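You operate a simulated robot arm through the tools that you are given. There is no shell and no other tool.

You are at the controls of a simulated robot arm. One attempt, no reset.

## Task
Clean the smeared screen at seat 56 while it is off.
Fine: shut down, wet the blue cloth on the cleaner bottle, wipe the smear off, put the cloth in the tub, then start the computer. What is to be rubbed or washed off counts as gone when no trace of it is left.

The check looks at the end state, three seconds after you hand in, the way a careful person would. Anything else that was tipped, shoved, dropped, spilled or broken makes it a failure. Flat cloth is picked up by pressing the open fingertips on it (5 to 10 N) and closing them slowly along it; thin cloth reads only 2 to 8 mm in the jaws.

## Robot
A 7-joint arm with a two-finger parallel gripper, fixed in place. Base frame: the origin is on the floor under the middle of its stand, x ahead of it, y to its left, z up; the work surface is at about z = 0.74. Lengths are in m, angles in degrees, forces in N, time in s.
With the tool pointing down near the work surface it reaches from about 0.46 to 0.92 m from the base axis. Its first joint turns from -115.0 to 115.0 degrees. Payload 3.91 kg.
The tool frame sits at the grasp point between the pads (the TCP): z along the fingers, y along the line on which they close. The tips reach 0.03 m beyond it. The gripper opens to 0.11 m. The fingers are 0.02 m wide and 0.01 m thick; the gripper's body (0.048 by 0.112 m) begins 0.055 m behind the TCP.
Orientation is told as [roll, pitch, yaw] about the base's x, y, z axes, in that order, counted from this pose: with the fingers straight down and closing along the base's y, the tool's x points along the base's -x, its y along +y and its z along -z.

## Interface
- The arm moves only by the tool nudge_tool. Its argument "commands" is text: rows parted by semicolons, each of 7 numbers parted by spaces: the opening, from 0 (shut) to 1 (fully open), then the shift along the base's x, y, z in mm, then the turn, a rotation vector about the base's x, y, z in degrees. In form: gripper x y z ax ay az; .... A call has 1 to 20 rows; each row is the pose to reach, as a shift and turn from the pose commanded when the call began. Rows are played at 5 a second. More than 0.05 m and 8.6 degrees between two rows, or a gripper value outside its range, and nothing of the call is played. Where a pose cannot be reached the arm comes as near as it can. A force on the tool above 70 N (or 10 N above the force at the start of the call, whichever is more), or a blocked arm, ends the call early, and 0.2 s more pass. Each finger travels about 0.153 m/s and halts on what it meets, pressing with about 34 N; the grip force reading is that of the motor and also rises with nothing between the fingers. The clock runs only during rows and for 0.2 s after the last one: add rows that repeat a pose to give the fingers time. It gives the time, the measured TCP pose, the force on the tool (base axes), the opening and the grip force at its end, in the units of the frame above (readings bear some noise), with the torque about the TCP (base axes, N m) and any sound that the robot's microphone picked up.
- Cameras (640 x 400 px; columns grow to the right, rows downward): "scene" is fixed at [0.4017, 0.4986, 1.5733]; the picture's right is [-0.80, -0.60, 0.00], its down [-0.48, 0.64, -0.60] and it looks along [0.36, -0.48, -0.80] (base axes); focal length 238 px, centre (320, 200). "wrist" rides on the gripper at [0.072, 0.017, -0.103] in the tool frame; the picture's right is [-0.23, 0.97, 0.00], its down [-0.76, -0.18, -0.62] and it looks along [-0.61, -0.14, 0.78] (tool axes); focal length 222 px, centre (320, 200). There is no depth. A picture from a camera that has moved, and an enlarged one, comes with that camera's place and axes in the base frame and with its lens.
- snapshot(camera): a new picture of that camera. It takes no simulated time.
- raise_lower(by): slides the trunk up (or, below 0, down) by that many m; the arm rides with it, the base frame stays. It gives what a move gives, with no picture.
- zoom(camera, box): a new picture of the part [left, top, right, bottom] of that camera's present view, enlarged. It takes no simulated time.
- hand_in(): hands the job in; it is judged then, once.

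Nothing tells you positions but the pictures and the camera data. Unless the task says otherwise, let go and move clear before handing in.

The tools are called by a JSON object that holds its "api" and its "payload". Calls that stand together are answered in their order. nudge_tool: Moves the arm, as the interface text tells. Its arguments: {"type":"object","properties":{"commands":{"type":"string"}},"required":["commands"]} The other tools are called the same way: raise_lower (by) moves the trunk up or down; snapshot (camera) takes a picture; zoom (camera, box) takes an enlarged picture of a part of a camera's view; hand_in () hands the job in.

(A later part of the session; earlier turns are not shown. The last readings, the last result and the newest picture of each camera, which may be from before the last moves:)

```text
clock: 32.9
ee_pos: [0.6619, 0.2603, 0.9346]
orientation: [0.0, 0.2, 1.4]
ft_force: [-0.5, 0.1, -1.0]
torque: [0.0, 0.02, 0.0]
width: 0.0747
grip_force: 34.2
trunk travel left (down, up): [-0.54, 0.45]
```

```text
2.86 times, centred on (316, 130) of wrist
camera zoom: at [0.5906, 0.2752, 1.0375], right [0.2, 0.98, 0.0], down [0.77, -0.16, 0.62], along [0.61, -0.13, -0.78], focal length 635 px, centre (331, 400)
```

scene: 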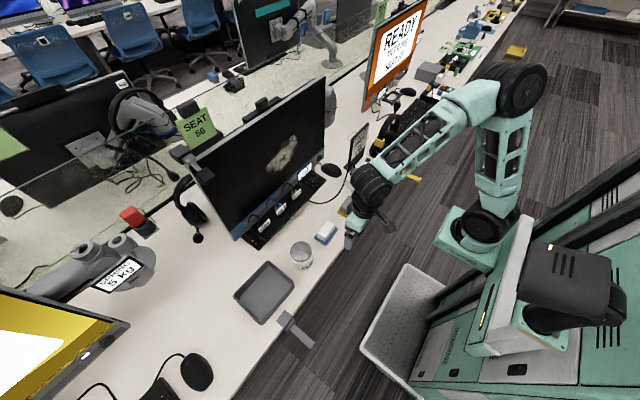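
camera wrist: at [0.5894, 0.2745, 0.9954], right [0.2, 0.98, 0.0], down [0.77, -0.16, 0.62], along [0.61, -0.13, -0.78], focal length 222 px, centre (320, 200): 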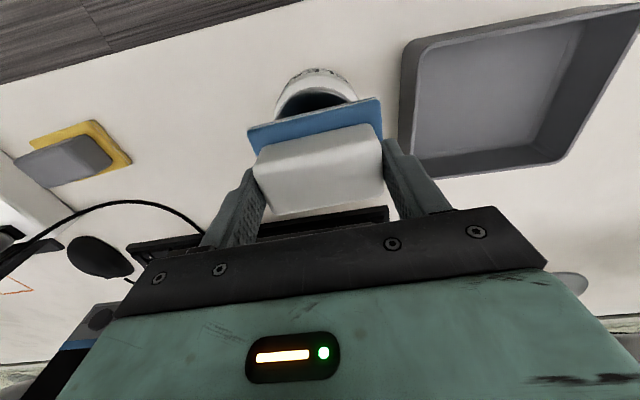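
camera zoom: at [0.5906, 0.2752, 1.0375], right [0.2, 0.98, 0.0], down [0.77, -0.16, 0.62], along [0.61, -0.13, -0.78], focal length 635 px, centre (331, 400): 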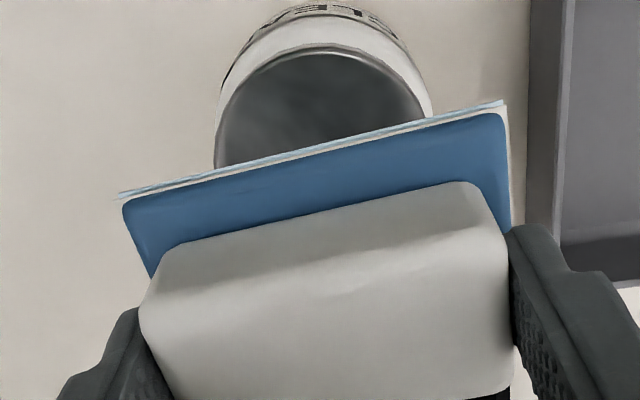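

The cloth's underside is now wet (light blue), and the jar hasn't moved. I'll raise the pad, take out the small yaw, and then turn it to face the screen, well clear of it.

{"api": "nudge_tool", "payload": {"commands": "0.3 0 -5 20 0 0 -0.5; 0.3 0 -15 40 0 0 -1; 0.3 0 -30 60 0 0 -1.5; 0.3 0 -40 70 0 0 -1.5; 0.3 0 -40 70 0 0 -1.5"}}

{"api": "nudge_tool", "payload": {"commands": "0.3 5 -10 0 0 -7.5 0; 0.3 10 -20 0 0 -15 0; 0.3 15 -30 0 0 -22.5 0; 0.3 20 -42 0 0 -30 0; 0.3 25 -54 0 0 -37.5 0; 0.3 30 -66 0 0 -45 0; 0.3 36 -78 0 0 -52.5 0; 0.3 42 -90 0 0 -60 0; 0.3 48 -102 0 0 -67.5 0; 0.3 54 -114 0 0 -75 0; 0.3 60 -126 0 0 -82.5 0; 0.3 66 -135 0 0 -90 0; 0.3 66 -135 0 0 -90 0; 0.3 66 -135 0 0 -90 0"}}

{"api": "snapshot", "payload": {"camera": "wrist"}}

{"api": "snapshot", "payload": {"camera": "scene"}}

```text
clock: 34.1
ee_pos: [0.6619, 0.2204, 1.0018]
orientation: [0.1, 0.2, -0.1]
ft_force: [-0.2, -0.5, -1.1]
torque: [0.02, 0.01, 0.01]
width: 0.0749
grip_force: 33.6
trunk travel left (down, up): [-0.54, 0.45]
```

```text
clock: 37.1
ee_pos: [0.7274, 0.0848, 1.0022]
orientation: [13.4, -89.8, -13.4]
ft_force: [-0.2, 0.6, -1.2]
torque: [0.01, 0.02, 0.01]
width: 0.075
grip_force: 33.8
trunk travel left (down, up): [-0.54, 0.45]
```

```text
taken
camera wrist: at [0.6257, 0.1026, 0.93], right [0.0, 0.97, 0.23], down [-0.62, -0.18, 0.76], along [0.78, -0.14, 0.61], focal length 222 px, centre (320, 200)
```

wrist: 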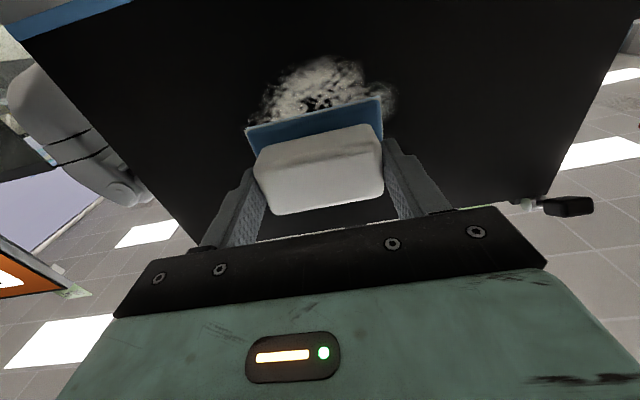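

```text
taken
```

scene: 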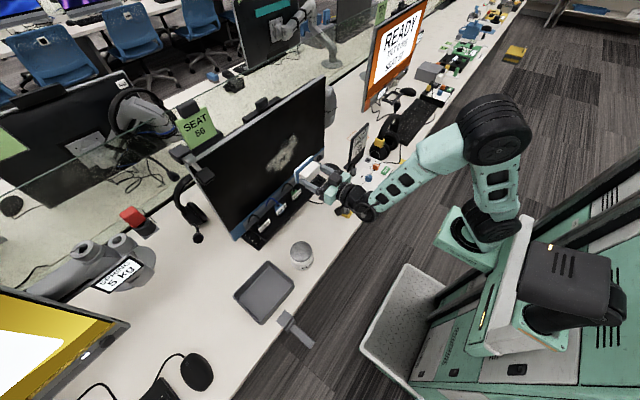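

The pad faces the screen, centred on the smear. I'm closing the gap, then feeling for contact in small steps.

{"api": "nudge_tool", "payload": {"commands": "0.3 15 -3 0 0 0 0; 0.3 30 -5 0 0 0 0; 0.3 45 -5 0 0 0 0; 0.3 60 -5 0 0 0 0; 0.3 70 -5 0 0 0 0; 0.3 70 -5 0 0 0 0"}}

{"api": "zoom", "payload": {"camera": "scene", "box": [250, 120, 378, 200]}}

{"api": "snapshot", "payload": {"camera": "wrist"}}

```text
clock: 38.5
ee_pos: [0.7981, 0.0805, 1.0031]
orientation: [6.1, -89.8, -6.0]
ft_force: [-0.7, 0.1, -0.9]
torque: [0.01, 0.03, 0.02]
width: 0.0748
grip_force: 34.2
trunk travel left (down, up): [-0.54, 0.45]
```

```text
5.00 times, centred on (314, 160) of scene
camera zoom: at [0.4017, 0.4986, 1.5733], right [-0.8, -0.6, 0.0], down [-0.48, 0.64, -0.6], along [0.36, -0.48, -0.8], focal length 1190 px, centre (350, 400)
```

zoom: 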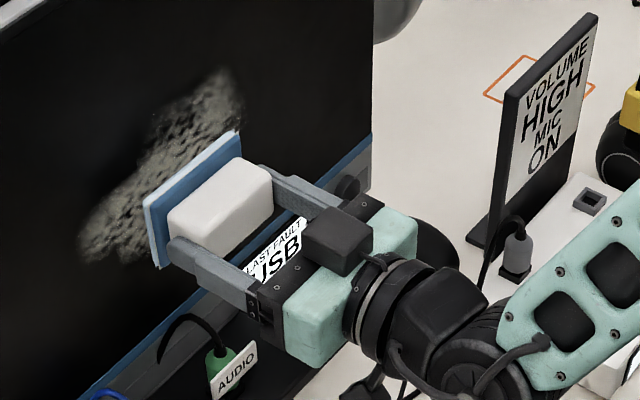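

```text
taken
camera wrist: at [0.696, 0.0975, 0.9314], right [0.0, 0.97, 0.23], down [-0.62, -0.18, 0.76], along [0.78, -0.14, 0.6], focal length 222 px, centre (320, 200)
```

wrist: 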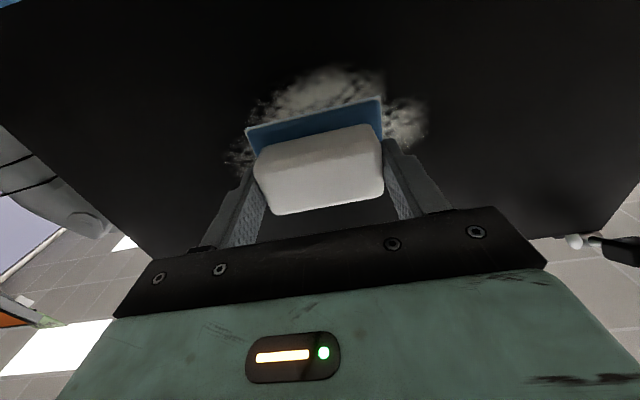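

{"api": "nudge_tool", "payload": {"commands": "0.3 2 0 0 0 0 0; 0.3 4 0 0 0 0 0; 0.3 6 0 0 0 0 0; 0.3 8 0 0 0 0 0; 0.3 10 0 0 0 0 0; 0.3 10 0 0 0 0 0"}}

```text
clock: 39.9
ee_pos: [0.8094, 0.081, 1.0012]
orientation: [7.4, -89.9, -7.4]
ft_force: [-0.2, -1.2, 0.2]
torque: [0.01, -0.02, -0.02]
width: 0.0749
grip_force: 34.5
trunk travel left (down, up): [-0.54, 0.45]
```

{"api": "nudge_tool", "payload": {"commands": "0.3 1.5 0 0 0 0 0; 0.3 3 0 0 0 0 0; 0.3 4.5 0 0 0 0 0; 0.3 6 0 0 0 0 0; 0.3 6 0 0 0 0 0"}}

```text
clock: 41.1
ee_pos: [0.8142, 0.0798, 1.0016]
orientation: [5.7, -89.9, -5.6]
ft_force: [0.1, 0.2, -1.3]
torque: [0.04, 0.04, -0.01]
width: 0.0748
grip_force: 33.8
trunk travel left (down, up): [-0.54, 0.45]
```

{"api": "nudge_tool", "payload": {"commands": "0.3 1 0 0 0 0 0; 0.3 2 0 0 0 0 0; 0.3 3 0 0 0 0 0; 0.3 4 0 0 0 0 0; 0.3 4 0 0 0 0 0"}}

{"api": "zoom", "payload": {"camera": "scene", "box": [270, 130, 350, 180]}}

```text
clock: 42.3
ee_pos: [0.8189, 0.0813, 1.0022]
orientation: [1.4, -89.7, -1.4]
ft_force: [-0.2, -0.3, -1.0]
torque: [0.01, 0.01, -0.01]
width: 0.0752
grip_force: 34.0
trunk travel left (down, up): [-0.54, 0.45]
```

```text
8.00 times, centred on (310, 155) of scene
camera zoom: at [0.4017, 0.4986, 1.5733], right [-0.8, -0.6, 0.0], down [-0.48, 0.64, -0.6], along [0.36, -0.48, -0.8], focal length 1905 px, centre (400, 560)
```

zoom: 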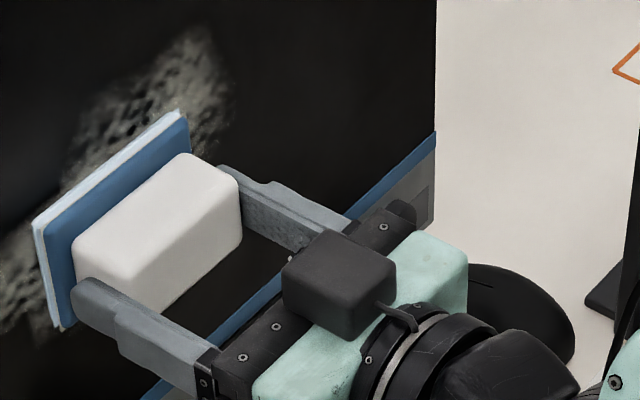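

{"api": "nudge_tool", "payload": {"commands": "0.3 1 0 0 0 0 0; 0.3 2 0 0 0 0 0; 0.3 3 0 0 0 0 0; 0.3 3 0 0 0 0 0"}}

```text
clock: 43.3
ee_pos: [0.8205, 0.0795, 1.002]
orientation: [9.1, -89.9, -9.0]
ft_force: [-3.6, 0.2, -0.1]
torque: [-0.03, 0.08, 0.15]
width: 0.075
grip_force: 33.9
trunk travel left (down, up): [-0.54, 0.45]
```

First contact: 3.6 N, and the torque shows the +y and lower edges touch first. The screen is slightly turned and tilted relative to the pad, so I'll adjust the angle to lie flat and press a bit more.

{"api": "nudge_tool", "payload": {"commands": "0.3 0 0 0 0 0.5 0.4; 0.3 0 0 0 0 1 0.8; 0.3 1 0 0 0 1 0.8; 0.3 1 0 0 0 1 0.8"}}

```text
clock: 44.3
ee_pos: [0.8214, 0.0788, 1.0028]
orientation: [0.5, -88.9, 0.4]
ft_force: [-19.1, -2.3, 2.0]
torque: [0.05, -0.7, -0.63]
width: 0.0747
grip_force: 34.2
trunk travel left (down, up): [-0.54, 0.45]
```

I overcorrected slightly, so I'll take back about half of it and ease the pressure to around 8–10 N.

{"api": "nudge_tool", "payload": {"commands": "0.3 -0.7 0 0 0 -0.55 -0.38; 0.3 -0.7 0 0 0 -0.55 -0.38; 0.3 -0.7 0 0 0 -0.55 -0.38"}}

```text
clock: 45.1
ee_pos: [0.8211, 0.081, 1.0013]
orientation: [1.3, -89.4, -0.8]
ft_force: [-6.4, 0.4, 0.4]
torque: [0.01, -0.2, 0.3]
width: 0.0749
grip_force: 34.1
trunk travel left (down, up): [-0.54, 0.45]
```

{"api": "nudge_tool", "payload": {"commands": "0.3 0.4 0 0 0 -0.25 0.15; 0.3 0.4 0 0 0 -0.25 0.15; 0.3 0.4 0 0 0 -0.25 0.15"}}

```text
clock: 45.9
ee_pos: [0.8219, 0.0796, 1.0023]
orientation: [-0.3, -89.7, 0.8]
ft_force: [-8.3, 0.7, -1.7]
torque: [-0.02, 0.13, 0.12]
width: 0.0748
grip_force: 34.2
trunk travel left (down, up): [-0.54, 0.45]
```

The pad now lies flat at about 8 N. I'll start the first strokes: sideways through the middle of the smear, following the slight slope of the screen.

{"api": "nudge_tool", "payload": {"commands": "0.3 -0.1 10 0 0 0 0; 0.3 -0.2 20 0 0 0 0; 0.3 -0.3 30 0 0 0 0; 0.3 -0.4 40 0 0 0 0; 0.3 -0.5 50 0 0 0 0; 0.3 -0.6 60 0 0 0 0; 0.3 -0.7 70 0 0 0 0; 0.3 -0.8 80 0 0 0 0; 0.3 -0.8 80 0 0 0 0"}}

{"api": "zoom", "payload": {"camera": "scene", "box": [230, 110, 358, 190]}}

```text
clock: 47.9
ee_pos: [0.8218, 0.1604, 1.0007]
orientation: [4.7, -89.6, -4.2]
ft_force: [0.6, -0.1, 0.5]
torque: [-0.01, 0.02, 0.02]
width: 0.0751
grip_force: 33.8
trunk travel left (down, up): [-0.54, 0.45]
```

```text
5.00 times, centred on (294, 150) of scene
camera zoom: at [0.4017, 0.4986, 1.5733], right [-0.8, -0.6, 0.0], down [-0.48, 0.64, -0.6], along [0.36, -0.48, -0.8], focal length 1190 px, centre (450, 450)
```

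zoom: 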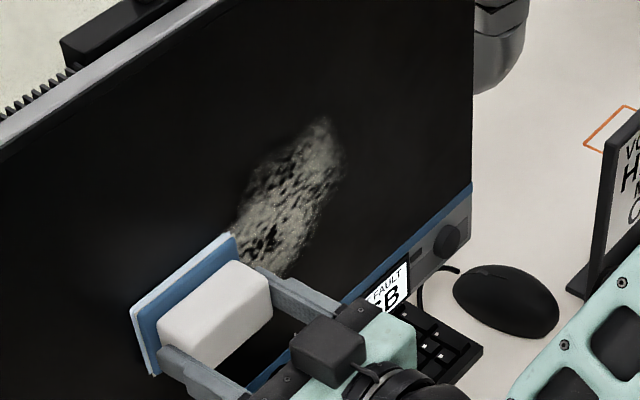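

Contact was lost at the +y end, so the screen doesn't slope that way. I'll press back in until I feel it.

{"api": "nudge_tool", "payload": {"commands": "0.3 0.7 0 0 0 0 0; 0.3 1.4 0 0 0 0 0; 0.3 1.4 0 0 0 0 0"}}

```text
clock: 48.7
ee_pos: [0.8214, 0.1594, 1.0022]
orientation: [0.2, -89.6, 0.5]
ft_force: [-15.7, -4.5, -4.0]
torque: [0.01, 0.02, -0.35]
width: 0.0751
grip_force: 33.9
trunk travel left (down, up): [-0.54, 0.45]
```

The force is back at 15.7 N, and the screen is essentially straight along y. I'll ease to about 9 N and stroke back across in the -y direction with no slope correction.

{"api": "nudge_tool", "payload": {"commands": "0.3 -0.5 0 0 0 0 -0.1; 0.3 -0.5 -8 0 0 0 -0.1; 0.3 -0.5 -16 0 0 0 -0.1; 0.3 -0.5 -24 0 0 0 -0.1; 0.3 -0.5 -32 0 0 0 -0.1; 0.3 -0.5 -40 0 0 0 -0.1"}}

{"api": "zoom", "payload": {"camera": "scene", "box": [230, 110, 358, 190]}}

```text
clock: 50.1
ee_pos: [0.8215, 0.1202, 1.0039]
orientation: [1.9, -89.7, -1.4]
ft_force: [-7.6, 1.5, -0.4]
torque: [0.04, 0.04, 0.42]
width: 0.0749
grip_force: 34.2
trunk travel left (down, up): [-0.54, 0.45]
```

```text
5.00 times, centred on (294, 150) of scene
camera zoom: at [0.4017, 0.4986, 1.5733], right [-0.8, -0.6, 0.0], down [-0.48, 0.64, -0.6], along [0.36, -0.48, -0.8], focal length 1190 px, centre (450, 450)
```

zoom: 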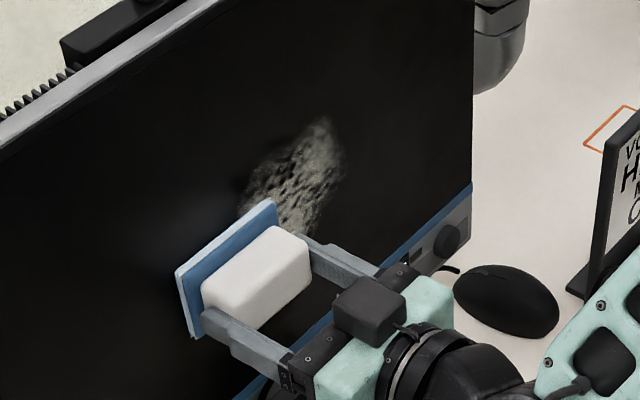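

The left end of the smear is coming off. I'm continuing the stroke toward -y, with the yaw restored a touch.

{"api": "nudge_tool", "payload": {"commands": "0.3 0.1 -8 0 0 0 0.08; 0.3 0.1 -16 0 0 0 0.08; 0.3 0.1 -24 0 0 0 0.08; 0.3 0.1 -32 0 0 0 0.08; 0.3 0.1 -40 0 0 0 0.08; 0.3 0.1 -48 0 0 0 0.08; 0.3 0.1 -56 0 0 0 0.08; 0.3 0.1 -64 0 0 0 0.08; 0.3 0.1 -64 0 0 0 0.08"}}

{"api": "zoom", "payload": {"camera": "scene", "box": [230, 110, 358, 190]}}

```text
clock: 52.1
ee_pos: [0.8204, 0.0547, 1.0037]
orientation: [3.2, -89.6, -2.6]
ft_force: [-0.9, 0.6, -0.1]
torque: [0.0, 0.03, 0.01]
width: 0.0745
grip_force: 34.4
trunk travel left (down, up): [-0.54, 0.45]
```

```text
5.00 times, centred on (294, 150) of scene
camera zoom: at [0.4017, 0.4986, 1.5733], right [-0.8, -0.6, 0.0], down [-0.48, 0.64, -0.6], along [0.36, -0.48, -0.8], focal length 1190 px, centre (450, 450)
```

zoom: 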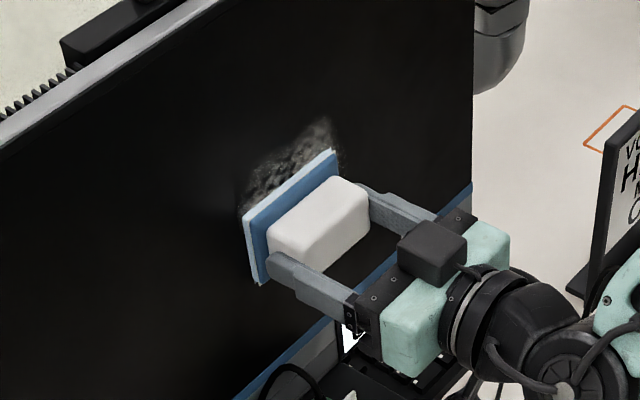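

The left and middle parts of the smear are gone. Contact faded again near y 0.055, so I'll press in another millimetre and continue to the -y end.

{"api": "nudge_tool", "payload": {"commands": "0.3 0.6 0 0 0 0 0; 0.3 1.2 0 0 0 0 0; 0.3 1.2 0 0 0 0 0"}}

```text
clock: 52.9
ee_pos: [0.8215, 0.0558, 1.003]
orientation: [-1.5, -89.8, 2.0]
ft_force: [-17.9, -4.1, 0.5]
torque: [-0.02, -0.03, -0.22]
width: 0.0751
grip_force: 34.4
trunk travel left (down, up): [-0.54, 0.45]
```

{"api": "nudge_tool", "payload": {"commands": "0.3 -0.1 -8 0 0 0 0; 0.3 0 -16 0 0 0 0; 0.3 0.1 -24 0 0 0 0; 0.3 0.1 -32 0 0 0 0; 0.3 0.2 -40 0 0 0 0; 0.3 0.3 -48 0 0 0 0; 0.3 0.4 -56 0 0 0 0; 0.3 0.5 -62 0 0 0 0; 0.3 0.5 -62 0 0 0 0"}}

{"api": "zoom", "payload": {"camera": "scene", "box": [230, 110, 358, 190]}}

```text
clock: 54.9
ee_pos: [0.822, -0.0048, 1.0025]
orientation: [-1.2, -89.7, 1.7]
ft_force: [-36.3, 10.6, -1.1]
torque: [0.06, 0.01, 0.62]
width: 0.0751
grip_force: 34.1
trunk travel left (down, up): [-0.54, 0.45]
```

```text
5.00 times, centred on (294, 150) of scene
camera zoom: at [0.4017, 0.4986, 1.5733], right [-0.8, -0.6, 0.0], down [-0.48, 0.64, -0.6], along [0.36, -0.48, -0.8], focal length 1190 px, centre (450, 450)
```

zoom: 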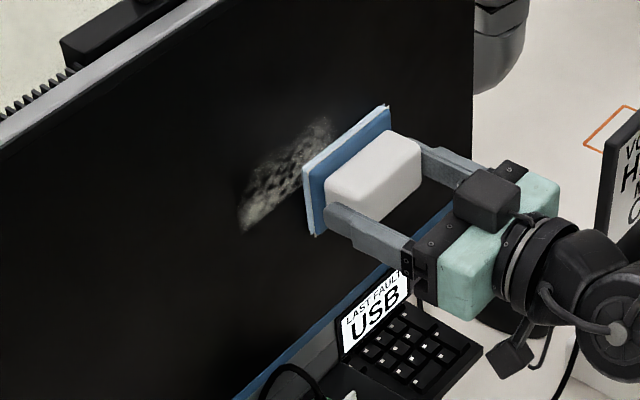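

The pressure rose to 36 N here, so I'll back off. What's left is a strip at y 0 to 0.11, z 1.02 to 1.065. I'll ease the pressure and move the pad up 40 mm to cover it.

{"api": "nudge_tool", "payload": {"commands": "0.3 -1 0 0 0 0 0; 0.3 -1.6 0 8 0 0 0; 0.3 -1.5 0 16 0 0 0; 0.3 -1.4 0 24 0 0 0; 0.3 -1.4 0 32 0 0 0; 0.3 -1.4 0 40 0 0 0; 0.3 -1.4 0 40 0 0 0"}}

```text
clock: 56.5
ee_pos: [0.8219, -0.0057, 1.0439]
orientation: [7.4, -89.7, -6.8]
ft_force: [-20.2, -1.0, -4.7]
torque: [-0.07, 0.26, 0.55]
width: 0.0749
grip_force: 34.3
trunk travel left (down, up): [-0.54, 0.45]
```

{"api": "nudge_tool", "payload": {"commands": "0.3 -0.4 0 0 0 0 0; 0.3 -0.4 8 0 0 0 0; 0.3 -0.4 16 0 0 0 0; 0.3 -0.4 24 0 0 0 0; 0.3 -0.4 32 0 0 0 0; 0.3 -0.4 40 0 0 0 0; 0.3 -0.4 48 0 0 0 0; 0.3 -0.4 56 0 0 0 0"}}

{"api": "zoom", "payload": {"camera": "scene", "box": [230, 110, 358, 190]}}

```text
clock: 58.3
ee_pos: [0.8214, 0.0501, 1.0429]
orientation: [3.0, -89.7, -2.5]
ft_force: [-1.4, -0.6, -0.4]
torque: [0.02, -0.02, 0.07]
width: 0.0748
grip_force: 34.0
trunk travel left (down, up): [-0.54, 0.45]
```

```text
5.00 times, centred on (294, 150) of scene
camera zoom: at [0.4017, 0.4986, 1.5733], right [-0.8, -0.6, 0.0], down [-0.48, 0.64, -0.6], along [0.36, -0.48, -0.8], focal length 1190 px, centre (450, 450)
```

zoom: 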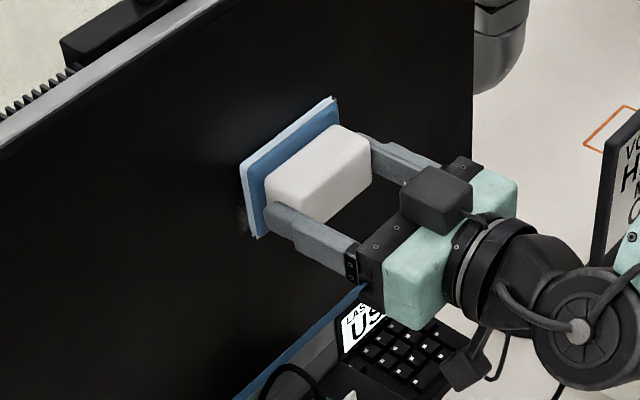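

Almost everything visible is gone; a trace remains just left of the pad. I'll press in a little more and continue toward +y.

{"api": "nudge_tool", "payload": {"commands": "0.3 0.7 0 0 0 0 0; 0.3 1 0 0 0 0 0; 0.3 1 8 0 0 0 0; 0.3 1 16 0 0 0 0; 0.3 0.9 24 0 0 0 0; 0.3 0.8 32 0 0 0 0; 0.3 0.7 40 0 0 0 0; 0.3 0.6 48 0 0 0 0"}}

{"api": "zoom", "payload": {"camera": "scene", "box": [230, 110, 358, 190]}}

```text
clock: 60.1
ee_pos: [0.822, 0.0983, 1.0436]
orientation: [2.7, -89.7, -2.1]
ft_force: [-24.7, -6.8, -0.8]
torque: [0.05, 0.04, 0.05]
width: 0.0748
grip_force: 33.7
trunk travel left (down, up): [-0.54, 0.45]
```

```text
5.00 times, centred on (294, 150) of scene
camera zoom: at [0.4017, 0.4986, 1.5733], right [-0.8, -0.6, 0.0], down [-0.48, 0.64, -0.6], along [0.36, -0.48, -0.8], focal length 1190 px, centre (450, 450)
```

zoom: 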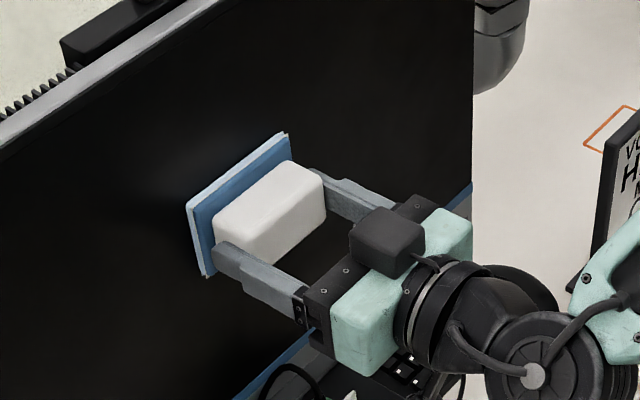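

{"api": "nudge_tool", "payload": {"commands": "0.3 -0.4 8 0 0 0 0; 0.3 -0.4 16 0 0 0 0; 0.3 -0.4 24 0 0 0 0; 0.3 -0.4 32 0 0 0 0; 0.3 -0.4 40 0 0 0 0; 0.3 -0.4 48 -6 0 0 0; 0.3 -0.4 50 -16 0 0 0; 0.3 -0.4 50 -26 0 0 0; 0.3 -0.4 50 -36 0 0 0; 0.3 -0.4 50 -46 0 0 0"}}

{"api": "zoom", "payload": {"camera": "scene", "box": [230, 110, 358, 190]}}

```text
clock: 62.3
ee_pos: [0.8222, 0.1497, 0.9962]
orientation: [-0.2, -89.7, 0.9]
ft_force: [-6.6, 0.2, 1.9]
torque: [0.02, -0.15, 0.25]
width: 0.0744
grip_force: 33.9
trunk travel left (down, up): [-0.54, 0.45]
```

```text
5.00 times, centred on (294, 150) of scene
camera zoom: at [0.4017, 0.4986, 1.5733], right [-0.8, -0.6, 0.0], down [-0.48, 0.64, -0.6], along [0.36, -0.48, -0.8], focal length 1190 px, centre (450, 450)
```

zoom: 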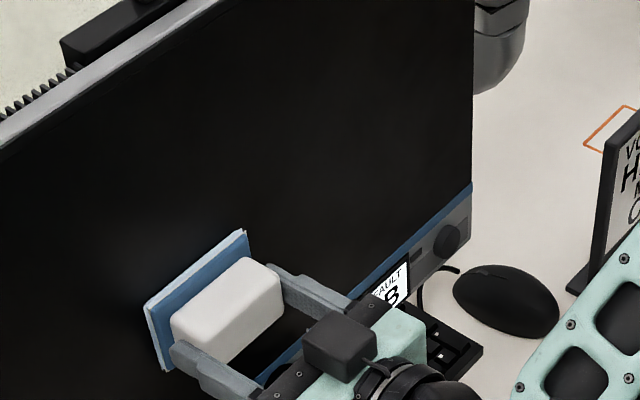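

The visible screen looks clean. I'll make one more pass along the smear's lower band (z 0.965) from left to right for safety.

{"api": "nudge_tool", "payload": {"commands": "0.3 0.4 0 -8 0 0 0; 0.3 0.4 0 -16 0 0 0; 0.3 0.4 0 -24 0 0 0; 0.3 0.4 0 -31 0 0 0; 0.3 0.4 -8 -31 0 0 0; 0.3 0.4 -16 -31 0 0 0; 0.3 0.4 -24 -31 0 0 0; 0.3 0.4 -32 -31 0 0 0; 0.3 0.4 -40 -31 0 0 0; 0.3 0.4 -48 -31 0 0 0; 0.3 0.4 -56 -31 0 0 0"}}

```text
clock: 64.7
ee_pos: [0.8229, 0.0922, 0.9651]
orientation: [4.6, -89.6, -3.9]
ft_force: [-21.3, 7.0, -1.8]
torque: [-0.02, -0.09, 0.08]
width: 0.0747
grip_force: 33.7
trunk travel left (down, up): [-0.54, 0.45]
```

{"api": "nudge_tool", "payload": {"commands": "0.3 -0.3 -8 0 0 0 0; 0.3 -0.3 -16 0 0 0 0; 0.3 -0.3 -24 0 0 0 0; 0.3 -0.3 -32 0 0 0 0; 0.3 -0.3 -40 0 0 0 0; 0.3 -0.3 -48 0 0 0 0; 0.3 -0.3 -56 0 0 0 0; 0.3 -0.3 -64 0 0 0 0; 0.3 -0.3 -72 0 0 0 0; 0.3 -0.3 -80 0 0 0 0; 0.3 -0.3 -80 0 0 0 0"}}

{"api": "zoom", "payload": {"camera": "scene", "box": [230, 110, 358, 190]}}

```text
clock: 67.1
ee_pos: [0.8212, 0.0118, 0.9654]
orientation: [1.6, -89.7, -1.2]
ft_force: [-8.4, 1.5, -1.0]
torque: [0.0, -0.04, 0.42]
width: 0.0749
grip_force: 34.1
trunk travel left (down, up): [-0.54, 0.45]
```

```text
5.00 times, centred on (294, 150) of scene
camera zoom: at [0.4017, 0.4986, 1.5733], right [-0.8, -0.6, 0.0], down [-0.48, 0.64, -0.6], along [0.36, -0.48, -0.8], focal length 1190 px, centre (450, 450)
```

zoom: 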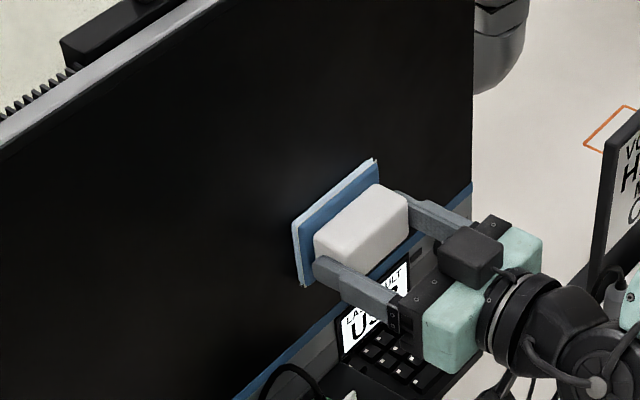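

Nothing visible remains. I'll make a last pass up the right side and along the top edge (z 1.055), then back off to inspect closely.

{"api": "nudge_tool", "payload": {"commands": "0.3 0.3 0 8 0 0 0; 0.3 0.3 0 16 0 0 0; 0.3 0.3 0 24 0 0 0; 0.3 0.3 0 32 0 0 0; 0.3 0.3 0 40 0 0 0; 0.3 0.3 0 48 0 0 0; 0.3 0.3 0 56 0 0 0; 0.3 0.3 0 64 0 0 0; 0.3 0.3 0 72 0 0 0; 0.3 0.3 0 80 0 0 0; 0.3 0.3 0 90 0 0 0"}}

```text
clock: 69.5
ee_pos: [0.8217, 0.012, 1.0562]
orientation: [11.6, -89.7, -11.2]
ft_force: [-6.7, -1.1, -1.0]
torque: [-0.02, 0.05, 0.24]
width: 0.0751
grip_force: 34.2
trunk travel left (down, up): [-0.54, 0.45]
```

{"api": "nudge_tool", "payload": {"commands": "0.3 0.6 0 0 0 0 0; 0.3 0.6 8 0 0 0 0; 0.3 0.6 16 0 0 0 0; 0.3 0.6 24 0 0 0 0; 0.3 0.6 32 0 0 0 0; 0.3 0.6 40 0 0 0 0; 0.3 0.6 48 0 0 0 0; 0.3 0.6 56 0 0 0 0; 0.3 0.6 64 0 0 0 0; 0.3 0.5 72 0 0 0 0; 0.3 0.4 80 0 0 0 0; 0.3 0.3 90 0 0 0 0; 0.3 0.3 90 -10 0 0 0; 0.3 0.3 90 -20 0 0 0"}}

```text
clock: 72.5
ee_pos: [0.8228, 0.1041, 1.0373]
orientation: [14.5, -89.7, -13.9]
ft_force: [-14.2, 1.4, 4.1]
torque: [0.01, -0.11, 0.12]
width: 0.075
grip_force: 33.4
trunk travel left (down, up): [-0.54, 0.45]
```

Now I'm backing the pad straight off the screen to inspect the wiped area.

{"api": "nudge_tool", "payload": {"commands": "0.3 -2 0 0 0 0 0; 0.3 -10 0 0 0 0 0; 0.3 -30 0 0 0 0 0; 0.3 -60 20 -10 0 0 0; 0.3 -95 50 -10 0 0 0; 0.3 -115 80 -10 0 0 0; 0.3 -115 80 -10 0 0 0"}}

{"api": "zoom", "payload": {"camera": "scene", "box": [200, 80, 360, 180]}}

{"api": "snapshot", "payload": {"camera": "wrist"}}

```text
clock: 74.1
ee_pos: [0.7049, 0.1823, 1.0233]
orientation: [-2.2, -89.7, 2.6]
ft_force: [0.5, 0.5, -0.6]
torque: [-0.03, 0.04, -0.02]
width: 0.0751
grip_force: 34.1
trunk travel left (down, up): [-0.54, 0.45]
```

```text
4.00 times, centred on (280, 130) of scene
camera zoom: at [0.4017, 0.4986, 1.5733], right [-0.8, -0.6, 0.0], down [-0.48, 0.64, -0.6], along [0.36, -0.48, -0.8], focal length 952 px, centre (480, 480)
```

zoom: 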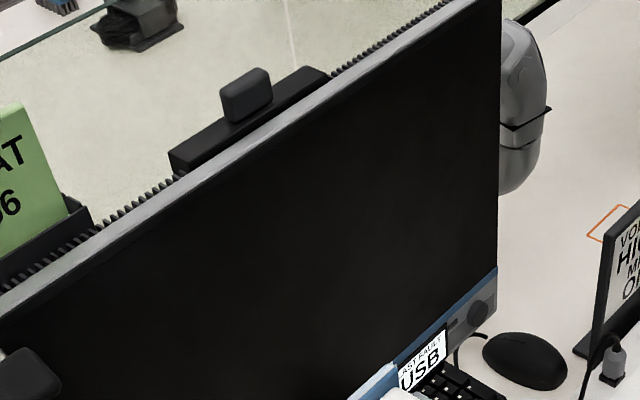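

```text
taken
camera wrist: at [0.6034, 0.1978, 0.9526], right [-0.01, 0.97, 0.23], down [-0.62, -0.18, 0.77], along [0.79, -0.13, 0.6], focal length 222 px, centre (320, 200)
```

wrist: 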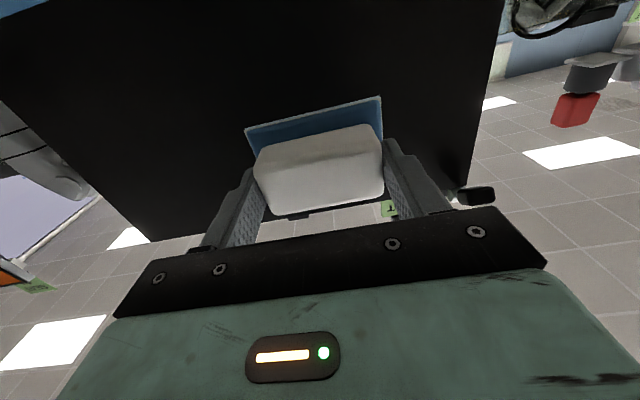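

{"api": "zoom", "payload": {"camera": "scene", "box": [245, 120, 325, 170]}}

{"api": "zoom", "payload": {"camera": "wrist", "box": [120, 20, 360, 170]}}

```text
8.00 times, centred on (285, 145) of scene
camera zoom: at [0.4017, 0.4986, 1.5733], right [-0.8, -0.6, 0.0], down [-0.48, 0.64, -0.6], along [0.36, -0.48, -0.8], focal length 1905 px, centre (600, 640)
```

zoom: 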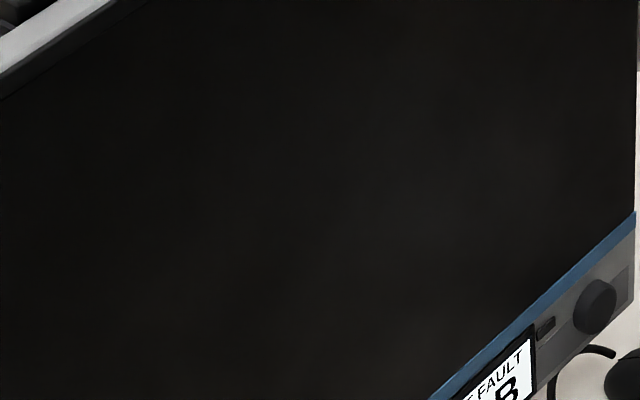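

```text
2.67 times, centred on (240, 95) of wrist
camera zoom: at [0.6034, 0.1978, 0.9526], right [-0.01, 0.97, 0.23], down [-0.62, -0.18, 0.77], along [0.79, -0.13, 0.6], focal length 592 px, centre (533, 480)
```

zoom: 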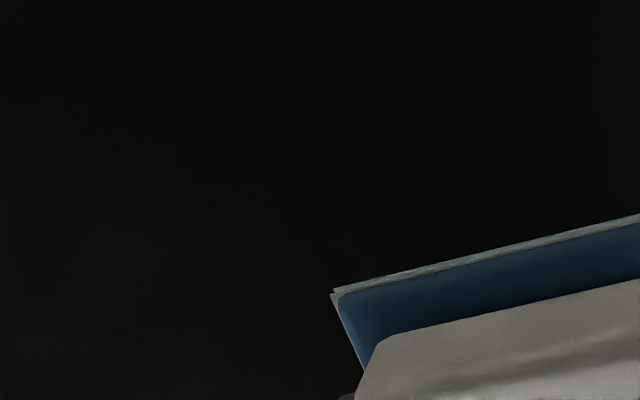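

The wiped area looks clean from both cameras. I'll tilt the tool part-way up and view the area once more without the pad in the way, before discarding the cloth.

{"api": "nudge_tool", "payload": {"commands": "0.3 -14 11 16 0 7.5 0; 0.3 -28 22 32 0 15 0; 0.3 -42 33 48 0 22.5 0; 0.3 -56 44 64 0 30 0; 0.3 -70 55 80 0 37.5 0; 0.3 -84 66 97 0 45 0; 0.3 -84 66 97 0 45 0"}}

{"api": "snapshot", "payload": {"camera": "wrist"}}

{"api": "zoom", "payload": {"camera": "wrist", "box": [170, 90, 330, 190]}}

```text
clock: 75.7
ee_pos: [0.6236, 0.2499, 1.1244]
orientation: [0.7, -44.6, 0.0]
ft_force: [-0.6, 0.5, -1.0]
torque: [-0.01, 0.03, 0.01]
width: 0.0748
grip_force: 34.1
trunk travel left (down, up): [-0.54, 0.45]
```

```text
taken
camera wrist: at [0.5006, 0.2661, 1.1479], right [0.15, 0.97, 0.17], down [0.11, -0.18, 0.98], along [0.98, -0.13, -0.13], focal length 222 px, centre (320, 200)
```

wrist: 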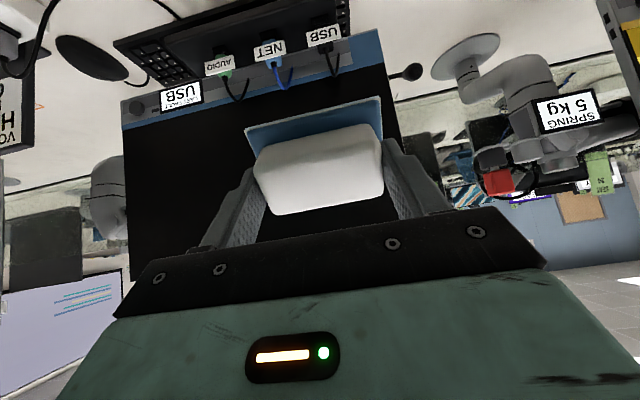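

```text
4.00 times, centred on (250, 140) of wrist
camera zoom: at [0.5006, 0.2661, 1.1479], right [0.15, 0.97, 0.17], down [0.11, -0.18, 0.98], along [0.98, -0.13, -0.13], focal length 888 px, centre (600, 440)
```

zoom: 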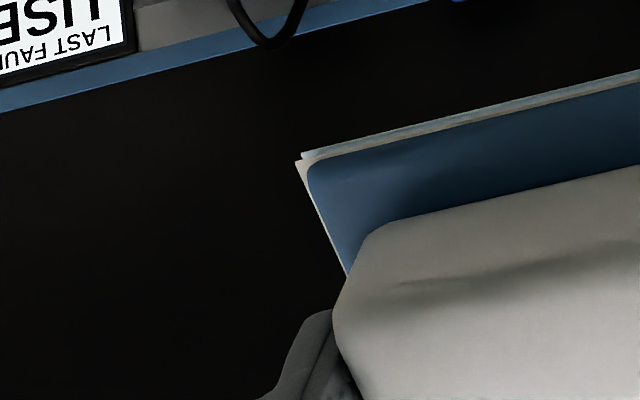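

{"api": "zoom", "payload": {"camera": "scene", "box": [220, 110, 348, 190]}}

{"api": "snapshot", "payload": {"camera": "scene"}}

```text
5.00 times, centred on (284, 150) of scene
camera zoom: at [0.4017, 0.4986, 1.5733], right [-0.8, -0.6, 0.0], down [-0.48, 0.64, -0.6], along [0.36, -0.48, -0.8], focal length 1190 px, centre (500, 450)
```

zoom: 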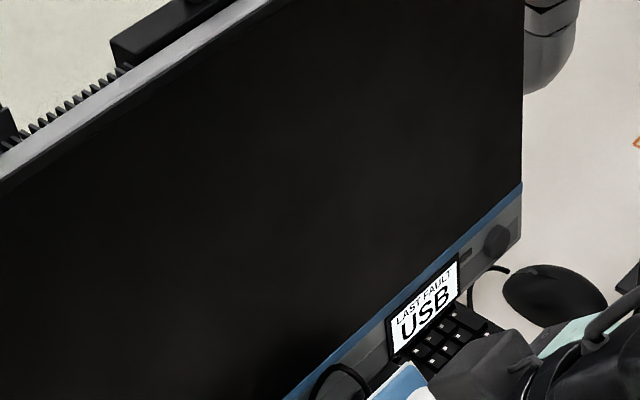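

```text
taken
```

scene: 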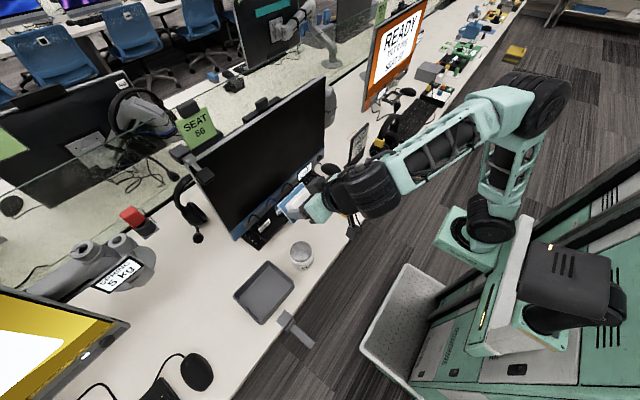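

The screen is clean, and the jar and everything else stand where they were. The tub's rim spans x 0.62 to 0.743 and y 0.348 to 0.497, at z about 0.79. I'll turn the tool back down and move above the tub.

{"api": "nudge_tool", "payload": {"commands": "0.3 8 22 -10 0 6.4 0; 0.3 16 44 -25 0 12.9 0; 0.3 24 66 -45 0 19.3 0; 0.3 32 88 -70 0 25.7 0; 0.3 40 110 -95 0 32.1 0; 0.3 48 132 -120 0 38.6 0; 0.3 56 154 -145 0 45 0; 0.3 58 172 -175 0 45 0; 0.3 58 172 -175 0 45 0; 0.3 58 172 -175 0 45 0"}}

{"api": "snapshot", "payload": {"camera": "wrist"}}

{"api": "zoom", "payload": {"camera": "scene", "box": [200, 220, 360, 320]}}

```text
clock: 77.9
ee_pos: [0.6762, 0.4108, 0.944]
orientation: [0.4, 0.4, 0.0]
ft_force: [0.1, 0.3, -0.7]
torque: [0.01, 0.02, 0.01]
width: 0.0744
grip_force: 33.9
out of reach, approached as far as the arm can: row 7, 8, 9, 10
trunk travel left (down, up): [-0.54, 0.45]
```

```text
taken
camera wrist: at [0.606, 0.4273, 1.0486], right [0.23, 0.97, 0.01], down [0.77, -0.18, 0.62], along [0.6, -0.13, -0.79], focal length 222 px, centre (320, 200)
```

wrist: 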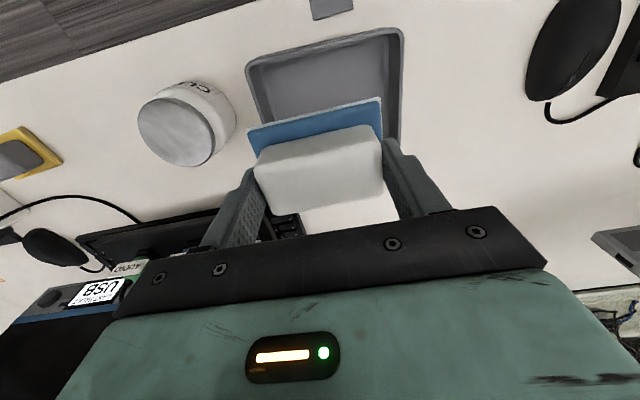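

```text
4.00 times, centred on (280, 270) of scene
camera zoom: at [0.4017, 0.4986, 1.5733], right [-0.8, -0.6, 0.0], down [-0.48, 0.64, -0.6], along [0.36, -0.48, -0.8], focal length 952 px, centre (480, -80)
```

zoom: 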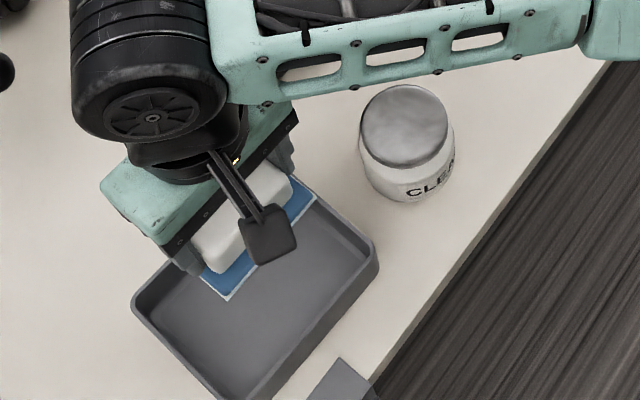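

The arm is slightly short of reach here because the trunk is low. I'll raise the trunk 10 cm so the tool-down pose is comfortable, then bring the pad back down over the tub's middle.

{"api": "raise_lower", "payload": {"by": 0.1}}

{"api": "nudge_tool", "payload": {"commands": "0.3 1 3 -25 0 0 0; 0.3 2 6 -50 0 0 0; 0.3 4 9 -75 0 0 0; 0.3 5 11 -100 0 0 0; 0.3 5 11 -120 0 0 0; 0.3 5 11 -120 0 0 0"}}

{"api": "snapshot", "payload": {"camera": "wrist"}}

{"api": "zoom", "payload": {"camera": "scene", "box": [200, 220, 360, 320]}}

```text
clock: 79.3
ee_pos: [0.6771, 0.4109, 1.0442]
orientation: [0.5, 0.4, 0.0]
ft_force: [-0.9, -0.1, -1.0]
torque: [0.0, 0.01, 0.0]
width: 0.0751
grip_force: 33.5
trunk travel left (down, up): [-0.64, 0.35]
```

```text
clock: 80.7
ee_pos: [0.6811, 0.4222, 0.9247]
orientation: [0.7, 0.2, 0.0]
ft_force: [0.7, -0.2, -1.2]
torque: [-0.01, 0.0, 0.01]
width: 0.0746
grip_force: 34.6
trunk travel left (down, up): [-0.64, 0.35]
```

```text
taken
camera wrist: at [0.6103, 0.4385, 1.0293], right [0.23, 0.97, 0.01], down [0.77, -0.18, 0.62], along [0.6, -0.13, -0.79], focal length 222 px, centre (320, 200)
```

wrist: 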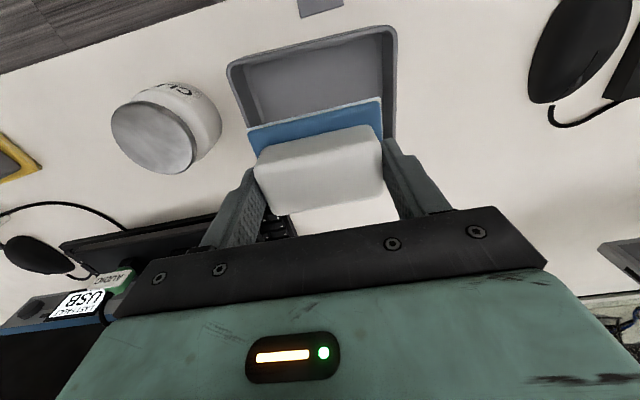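

```text
4.00 times, centred on (280, 270) of scene
camera zoom: at [0.4017, 0.4986, 1.5733], right [-0.8, -0.6, 0.0], down [-0.48, 0.64, -0.6], along [0.36, -0.48, -0.8], focal length 952 px, centre (480, -80)
```

zoom: 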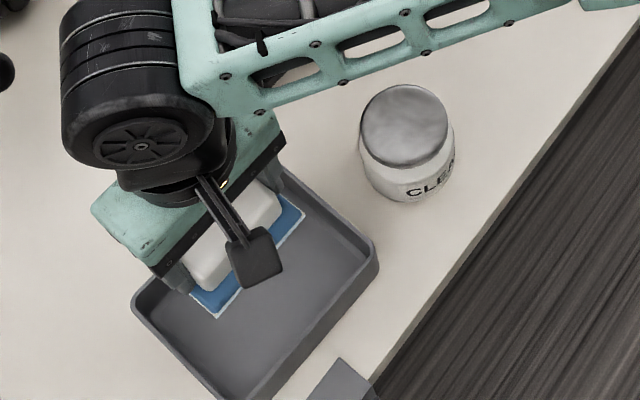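

The pad is centred over the tub. I'm lowering it inside, first to about 2 cm above the tub's floor.

{"api": "nudge_tool", "payload": {"commands": "0.3 1 3 -20 0 0 0; 0.3 1 3 -40 0 0 0; 0.3 1 3 -60 0 0 0; 0.3 1 3 -80 0 0 0; 0.3 1 3 -95 0 0 0; 0.3 1 3 -105 0 0 0; 0.3 1 3 -105 0 0 0"}}

{"api": "snapshot", "payload": {"camera": "wrist"}}

{"api": "zoom", "payload": {"camera": "scene", "box": [200, 220, 360, 320]}}

```text
clock: 82.3
ee_pos: [0.6829, 0.4259, 0.8191]
orientation: [0.6, 0.3, -0.1]
ft_force: [-0.6, -0.6, -0.6]
torque: [-0.01, -0.01, -0.01]
width: 0.0747
grip_force: 34.3
trunk travel left (down, up): [-0.64, 0.35]
```

```text
taken
camera wrist: at [0.6124, 0.4421, 0.9243], right [0.23, 0.97, 0.01], down [0.77, -0.18, 0.62], along [0.6, -0.13, -0.79], focal length 222 px, centre (320, 200)
```

wrist: 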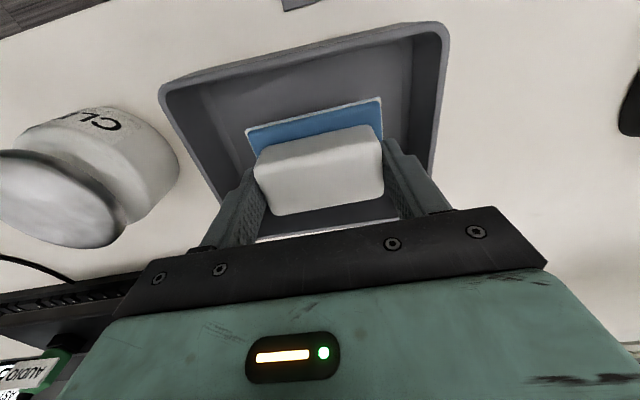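

```text
4.00 times, centred on (280, 270) of scene
camera zoom: at [0.4017, 0.4986, 1.5733], right [-0.8, -0.6, 0.0], down [-0.48, 0.64, -0.6], along [0.36, -0.48, -0.8], focal length 952 px, centre (480, -80)
```

zoom: 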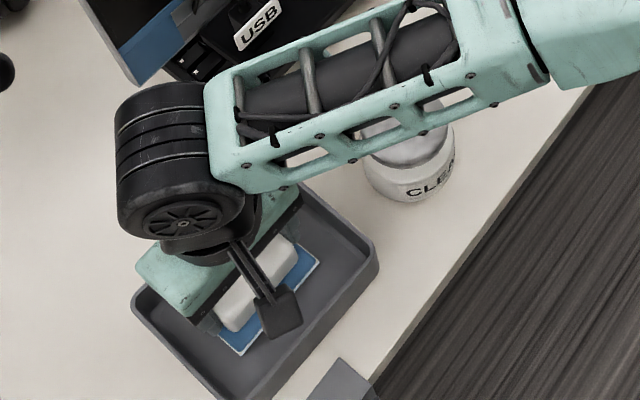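

{"api": "nudge_tool", "payload": {"commands": "0.3 0 0 -3 0 0 0; 0.3 0 0 -6 0 0 0; 0.3 0 0 -9 0 0 0; 0.3 0 0 -12 0 0 0; 0.3 0 0 -12 0 0 0"}}

```text
clock: 83.5
ee_pos: [0.6825, 0.4246, 0.8065]
orientation: [0.5, 0.3, -0.1]
ft_force: [-0.8, 0.0, -0.4]
torque: [-0.01, -0.01, -0.02]
width: 0.0749
grip_force: 34.0
trunk travel left (down, up): [-0.64, 0.35]
```

{"api": "nudge_tool", "payload": {"commands": "0.3 0 0 -1.5 0 0 0; 0.3 0 0 -3 0 0 0; 0.3 0 0 -4.5 0 0 0; 0.3 0 0 -6 0 0 0; 0.3 0 0 -6 0 0 0"}}

```text
clock: 84.7
ee_pos: [0.6827, 0.4235, 0.8011]
orientation: [0.6, 0.3, 0.0]
ft_force: [0.6, -0.8, -1.1]
torque: [-0.02, 0.02, -0.01]
width: 0.0749
grip_force: 34.0
trunk travel left (down, up): [-0.64, 0.35]
```

{"api": "nudge_tool", "payload": {"commands": "0.3 0 0 -1 0 0 0; 0.3 0 0 -2 0 0 0; 0.3 0 0 -3 0 0 0; 0.3 0 0 -3 0 0 0"}}

```text
clock: 85.7
ee_pos: [0.6826, 0.4253, 0.7983]
orientation: [0.6, 0.2, -0.1]
ft_force: [0.1, -0.8, -0.8]
torque: [-0.01, 0.01, -0.03]
width: 0.0747
grip_force: 34.1
trunk travel left (down, up): [-0.64, 0.35]
```

{"api": "nudge_tool", "payload": {"commands": "0.3 0 0 -1 0 0 0; 0.3 0 0 -2 0 0 0; 0.3 0 0 -3 0 0 0; 0.3 0 0 -3 0 0 0"}}

```text
clock: 86.7
ee_pos: [0.6829, 0.4243, 0.7965]
orientation: [0.6, 0.3, 0.0]
ft_force: [0.2, 0.2, 2.3]
torque: [-0.1, -0.12, -0.01]
width: 0.0749
grip_force: 34.2
trunk travel left (down, up): [-0.64, 0.35]
```

The pad touches the tub's floor (2.3 N). I'm opening the fingers part-way, keeping clear of the tub's walls, and then rising straight up.

{"api": "nudge_tool", "payload": {"commands": "0.68 0 0 0 0 0 0; 0.72 0 0 0 0 0 0; 0.76 0 0 0 0 0 0; 0.8 0 0 0 0 0 0; 0.82 0 0 0 0 0 0; 0.82 0 0 0 0 0 0"}}

{"api": "snapshot", "payload": {"camera": "wrist"}}

```text
clock: 88.1
ee_pos: [0.6829, 0.4243, 0.796]
orientation: [0.5, 0.3, 0.1]
ft_force: [-0.5, 0.6, -0.5]
torque: [-0.03, 0.01, 0.01]
width: 0.0903
grip_force: 0.0
trunk travel left (down, up): [-0.64, 0.35]
```

```text
taken
camera wrist: at [0.6119, 0.4409, 0.9002], right [0.23, 0.97, 0.01], down [0.77, -0.18, 0.62], along [0.6, -0.13, -0.79], focal length 222 px, centre (320, 200)
```

wrist: 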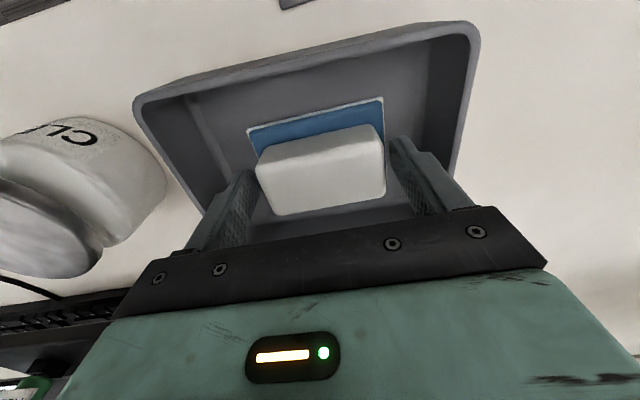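

The pad is released and rests inside the tub. I'm rising straight up.

{"api": "nudge_tool", "payload": {"commands": "0.82 0 0 4 0 0 0; 0.82 0 0 12 0 0 0; 0.82 0 0 25 0 0 0; 0.82 0 0 45 0 0 0; 0.82 0 0 75 0 0 0; 0.82 0 0 110 0 0 0; 0.82 0 0 140 0 0 0; 0.82 0 0 140 0 0 0"}}

{"api": "snapshot", "payload": {"camera": "wrist"}}

{"api": "zoom", "payload": {"camera": "scene", "box": [200, 220, 360, 320]}}

```text
clock: 89.9
ee_pos: [0.6833, 0.424, 0.9344]
orientation: [0.4, 0.4, 0.0]
ft_force: [-0.3, 0.3, 0.3]
torque: [-0.01, 0.0, 0.01]
width: 0.0902
grip_force: 0.0
trunk travel left (down, up): [-0.64, 0.35]
```

```text
taken
camera wrist: at [0.6123, 0.4402, 1.0399], right [0.23, 0.97, 0.01], down [0.77, -0.18, 0.62], along [0.6, -0.13, -0.79], focal length 222 px, centre (320, 200)
```

wrist: 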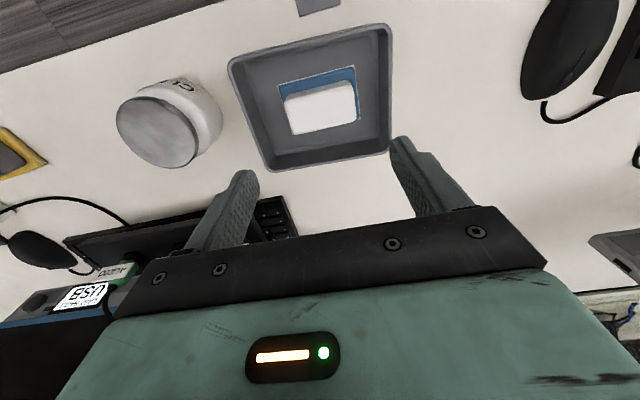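

```text
4.00 times, centred on (280, 270) of scene
camera zoom: at [0.4017, 0.4986, 1.5733], right [-0.8, -0.6, 0.0], down [-0.48, 0.64, -0.6], along [0.36, -0.48, -0.8], focal length 952 px, centre (480, -80)
```

zoom: 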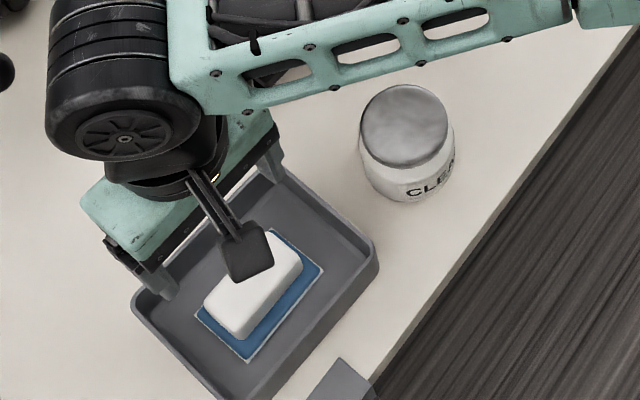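

The cloth lies flat inside the tub, and the jar is undisturbed. I'll go back across to the screen with the fingers closed and have a good look at the wiped area before starting the computer.

{"api": "nudge_tool", "payload": {"commands": "0.8 -5 -10 25 0 0 0; 0.6 -10 -40 50 0 0 0; 0.4 -15 -80 66 0 -3 0; 0.2 -20 -120 66 0 -8 0; 0 -20 -160 66 0 -13 0; 0 -20 -200 66 0 -18 0; 0 -20 -240 66 0 -23 0; 0 -20 -280 66 0 -28 0; 0 -20 -320 66 0 -33 0; 0 -15 -360 66 0 -38 0; 0 -10 -400 66 0 -44 0; 0 -5 -440 66 0 -50 0; 0 0 -480 66 0 -55 0; 0 2 -514 66 0 -60 0; 0 2 -514 66 0 -60 0; 0 2 -514 66 0 -60 0"}}

{"api": "snapshot", "payload": {"camera": "wrist"}}

{"api": "snapshot", "payload": {"camera": "scene"}}

```text
clock: 93.3
ee_pos: [0.6848, -0.0874, 1.0006]
orientation: [0.5, -59.7, -0.1]
ft_force: [0.0, -0.2, 0.9]
torque: [-0.02, 0.0, -0.03]
width: 0.0001
grip_force: 34.1
trunk travel left (down, up): [-0.64, 0.35]
```

```text
taken
camera wrist: at [0.5592, -0.0713, 0.9903], right [0.11, 0.97, 0.2], down [-0.15, -0.18, 0.97], along [0.98, -0.13, 0.13], focal length 222 px, centre (320, 200)
```

wrist: 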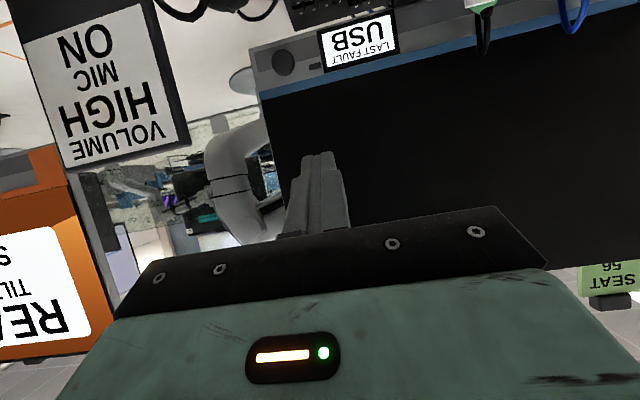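

```text
taken
```

scene: 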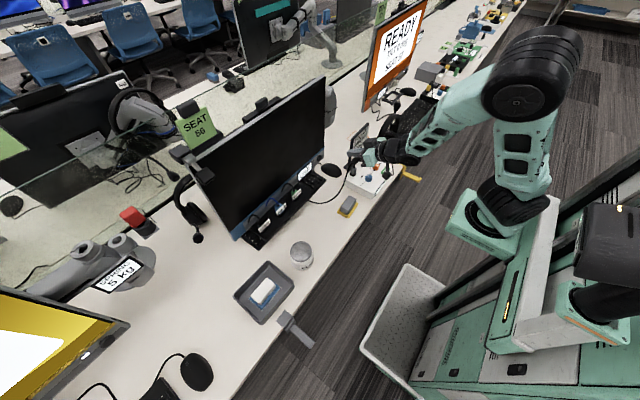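

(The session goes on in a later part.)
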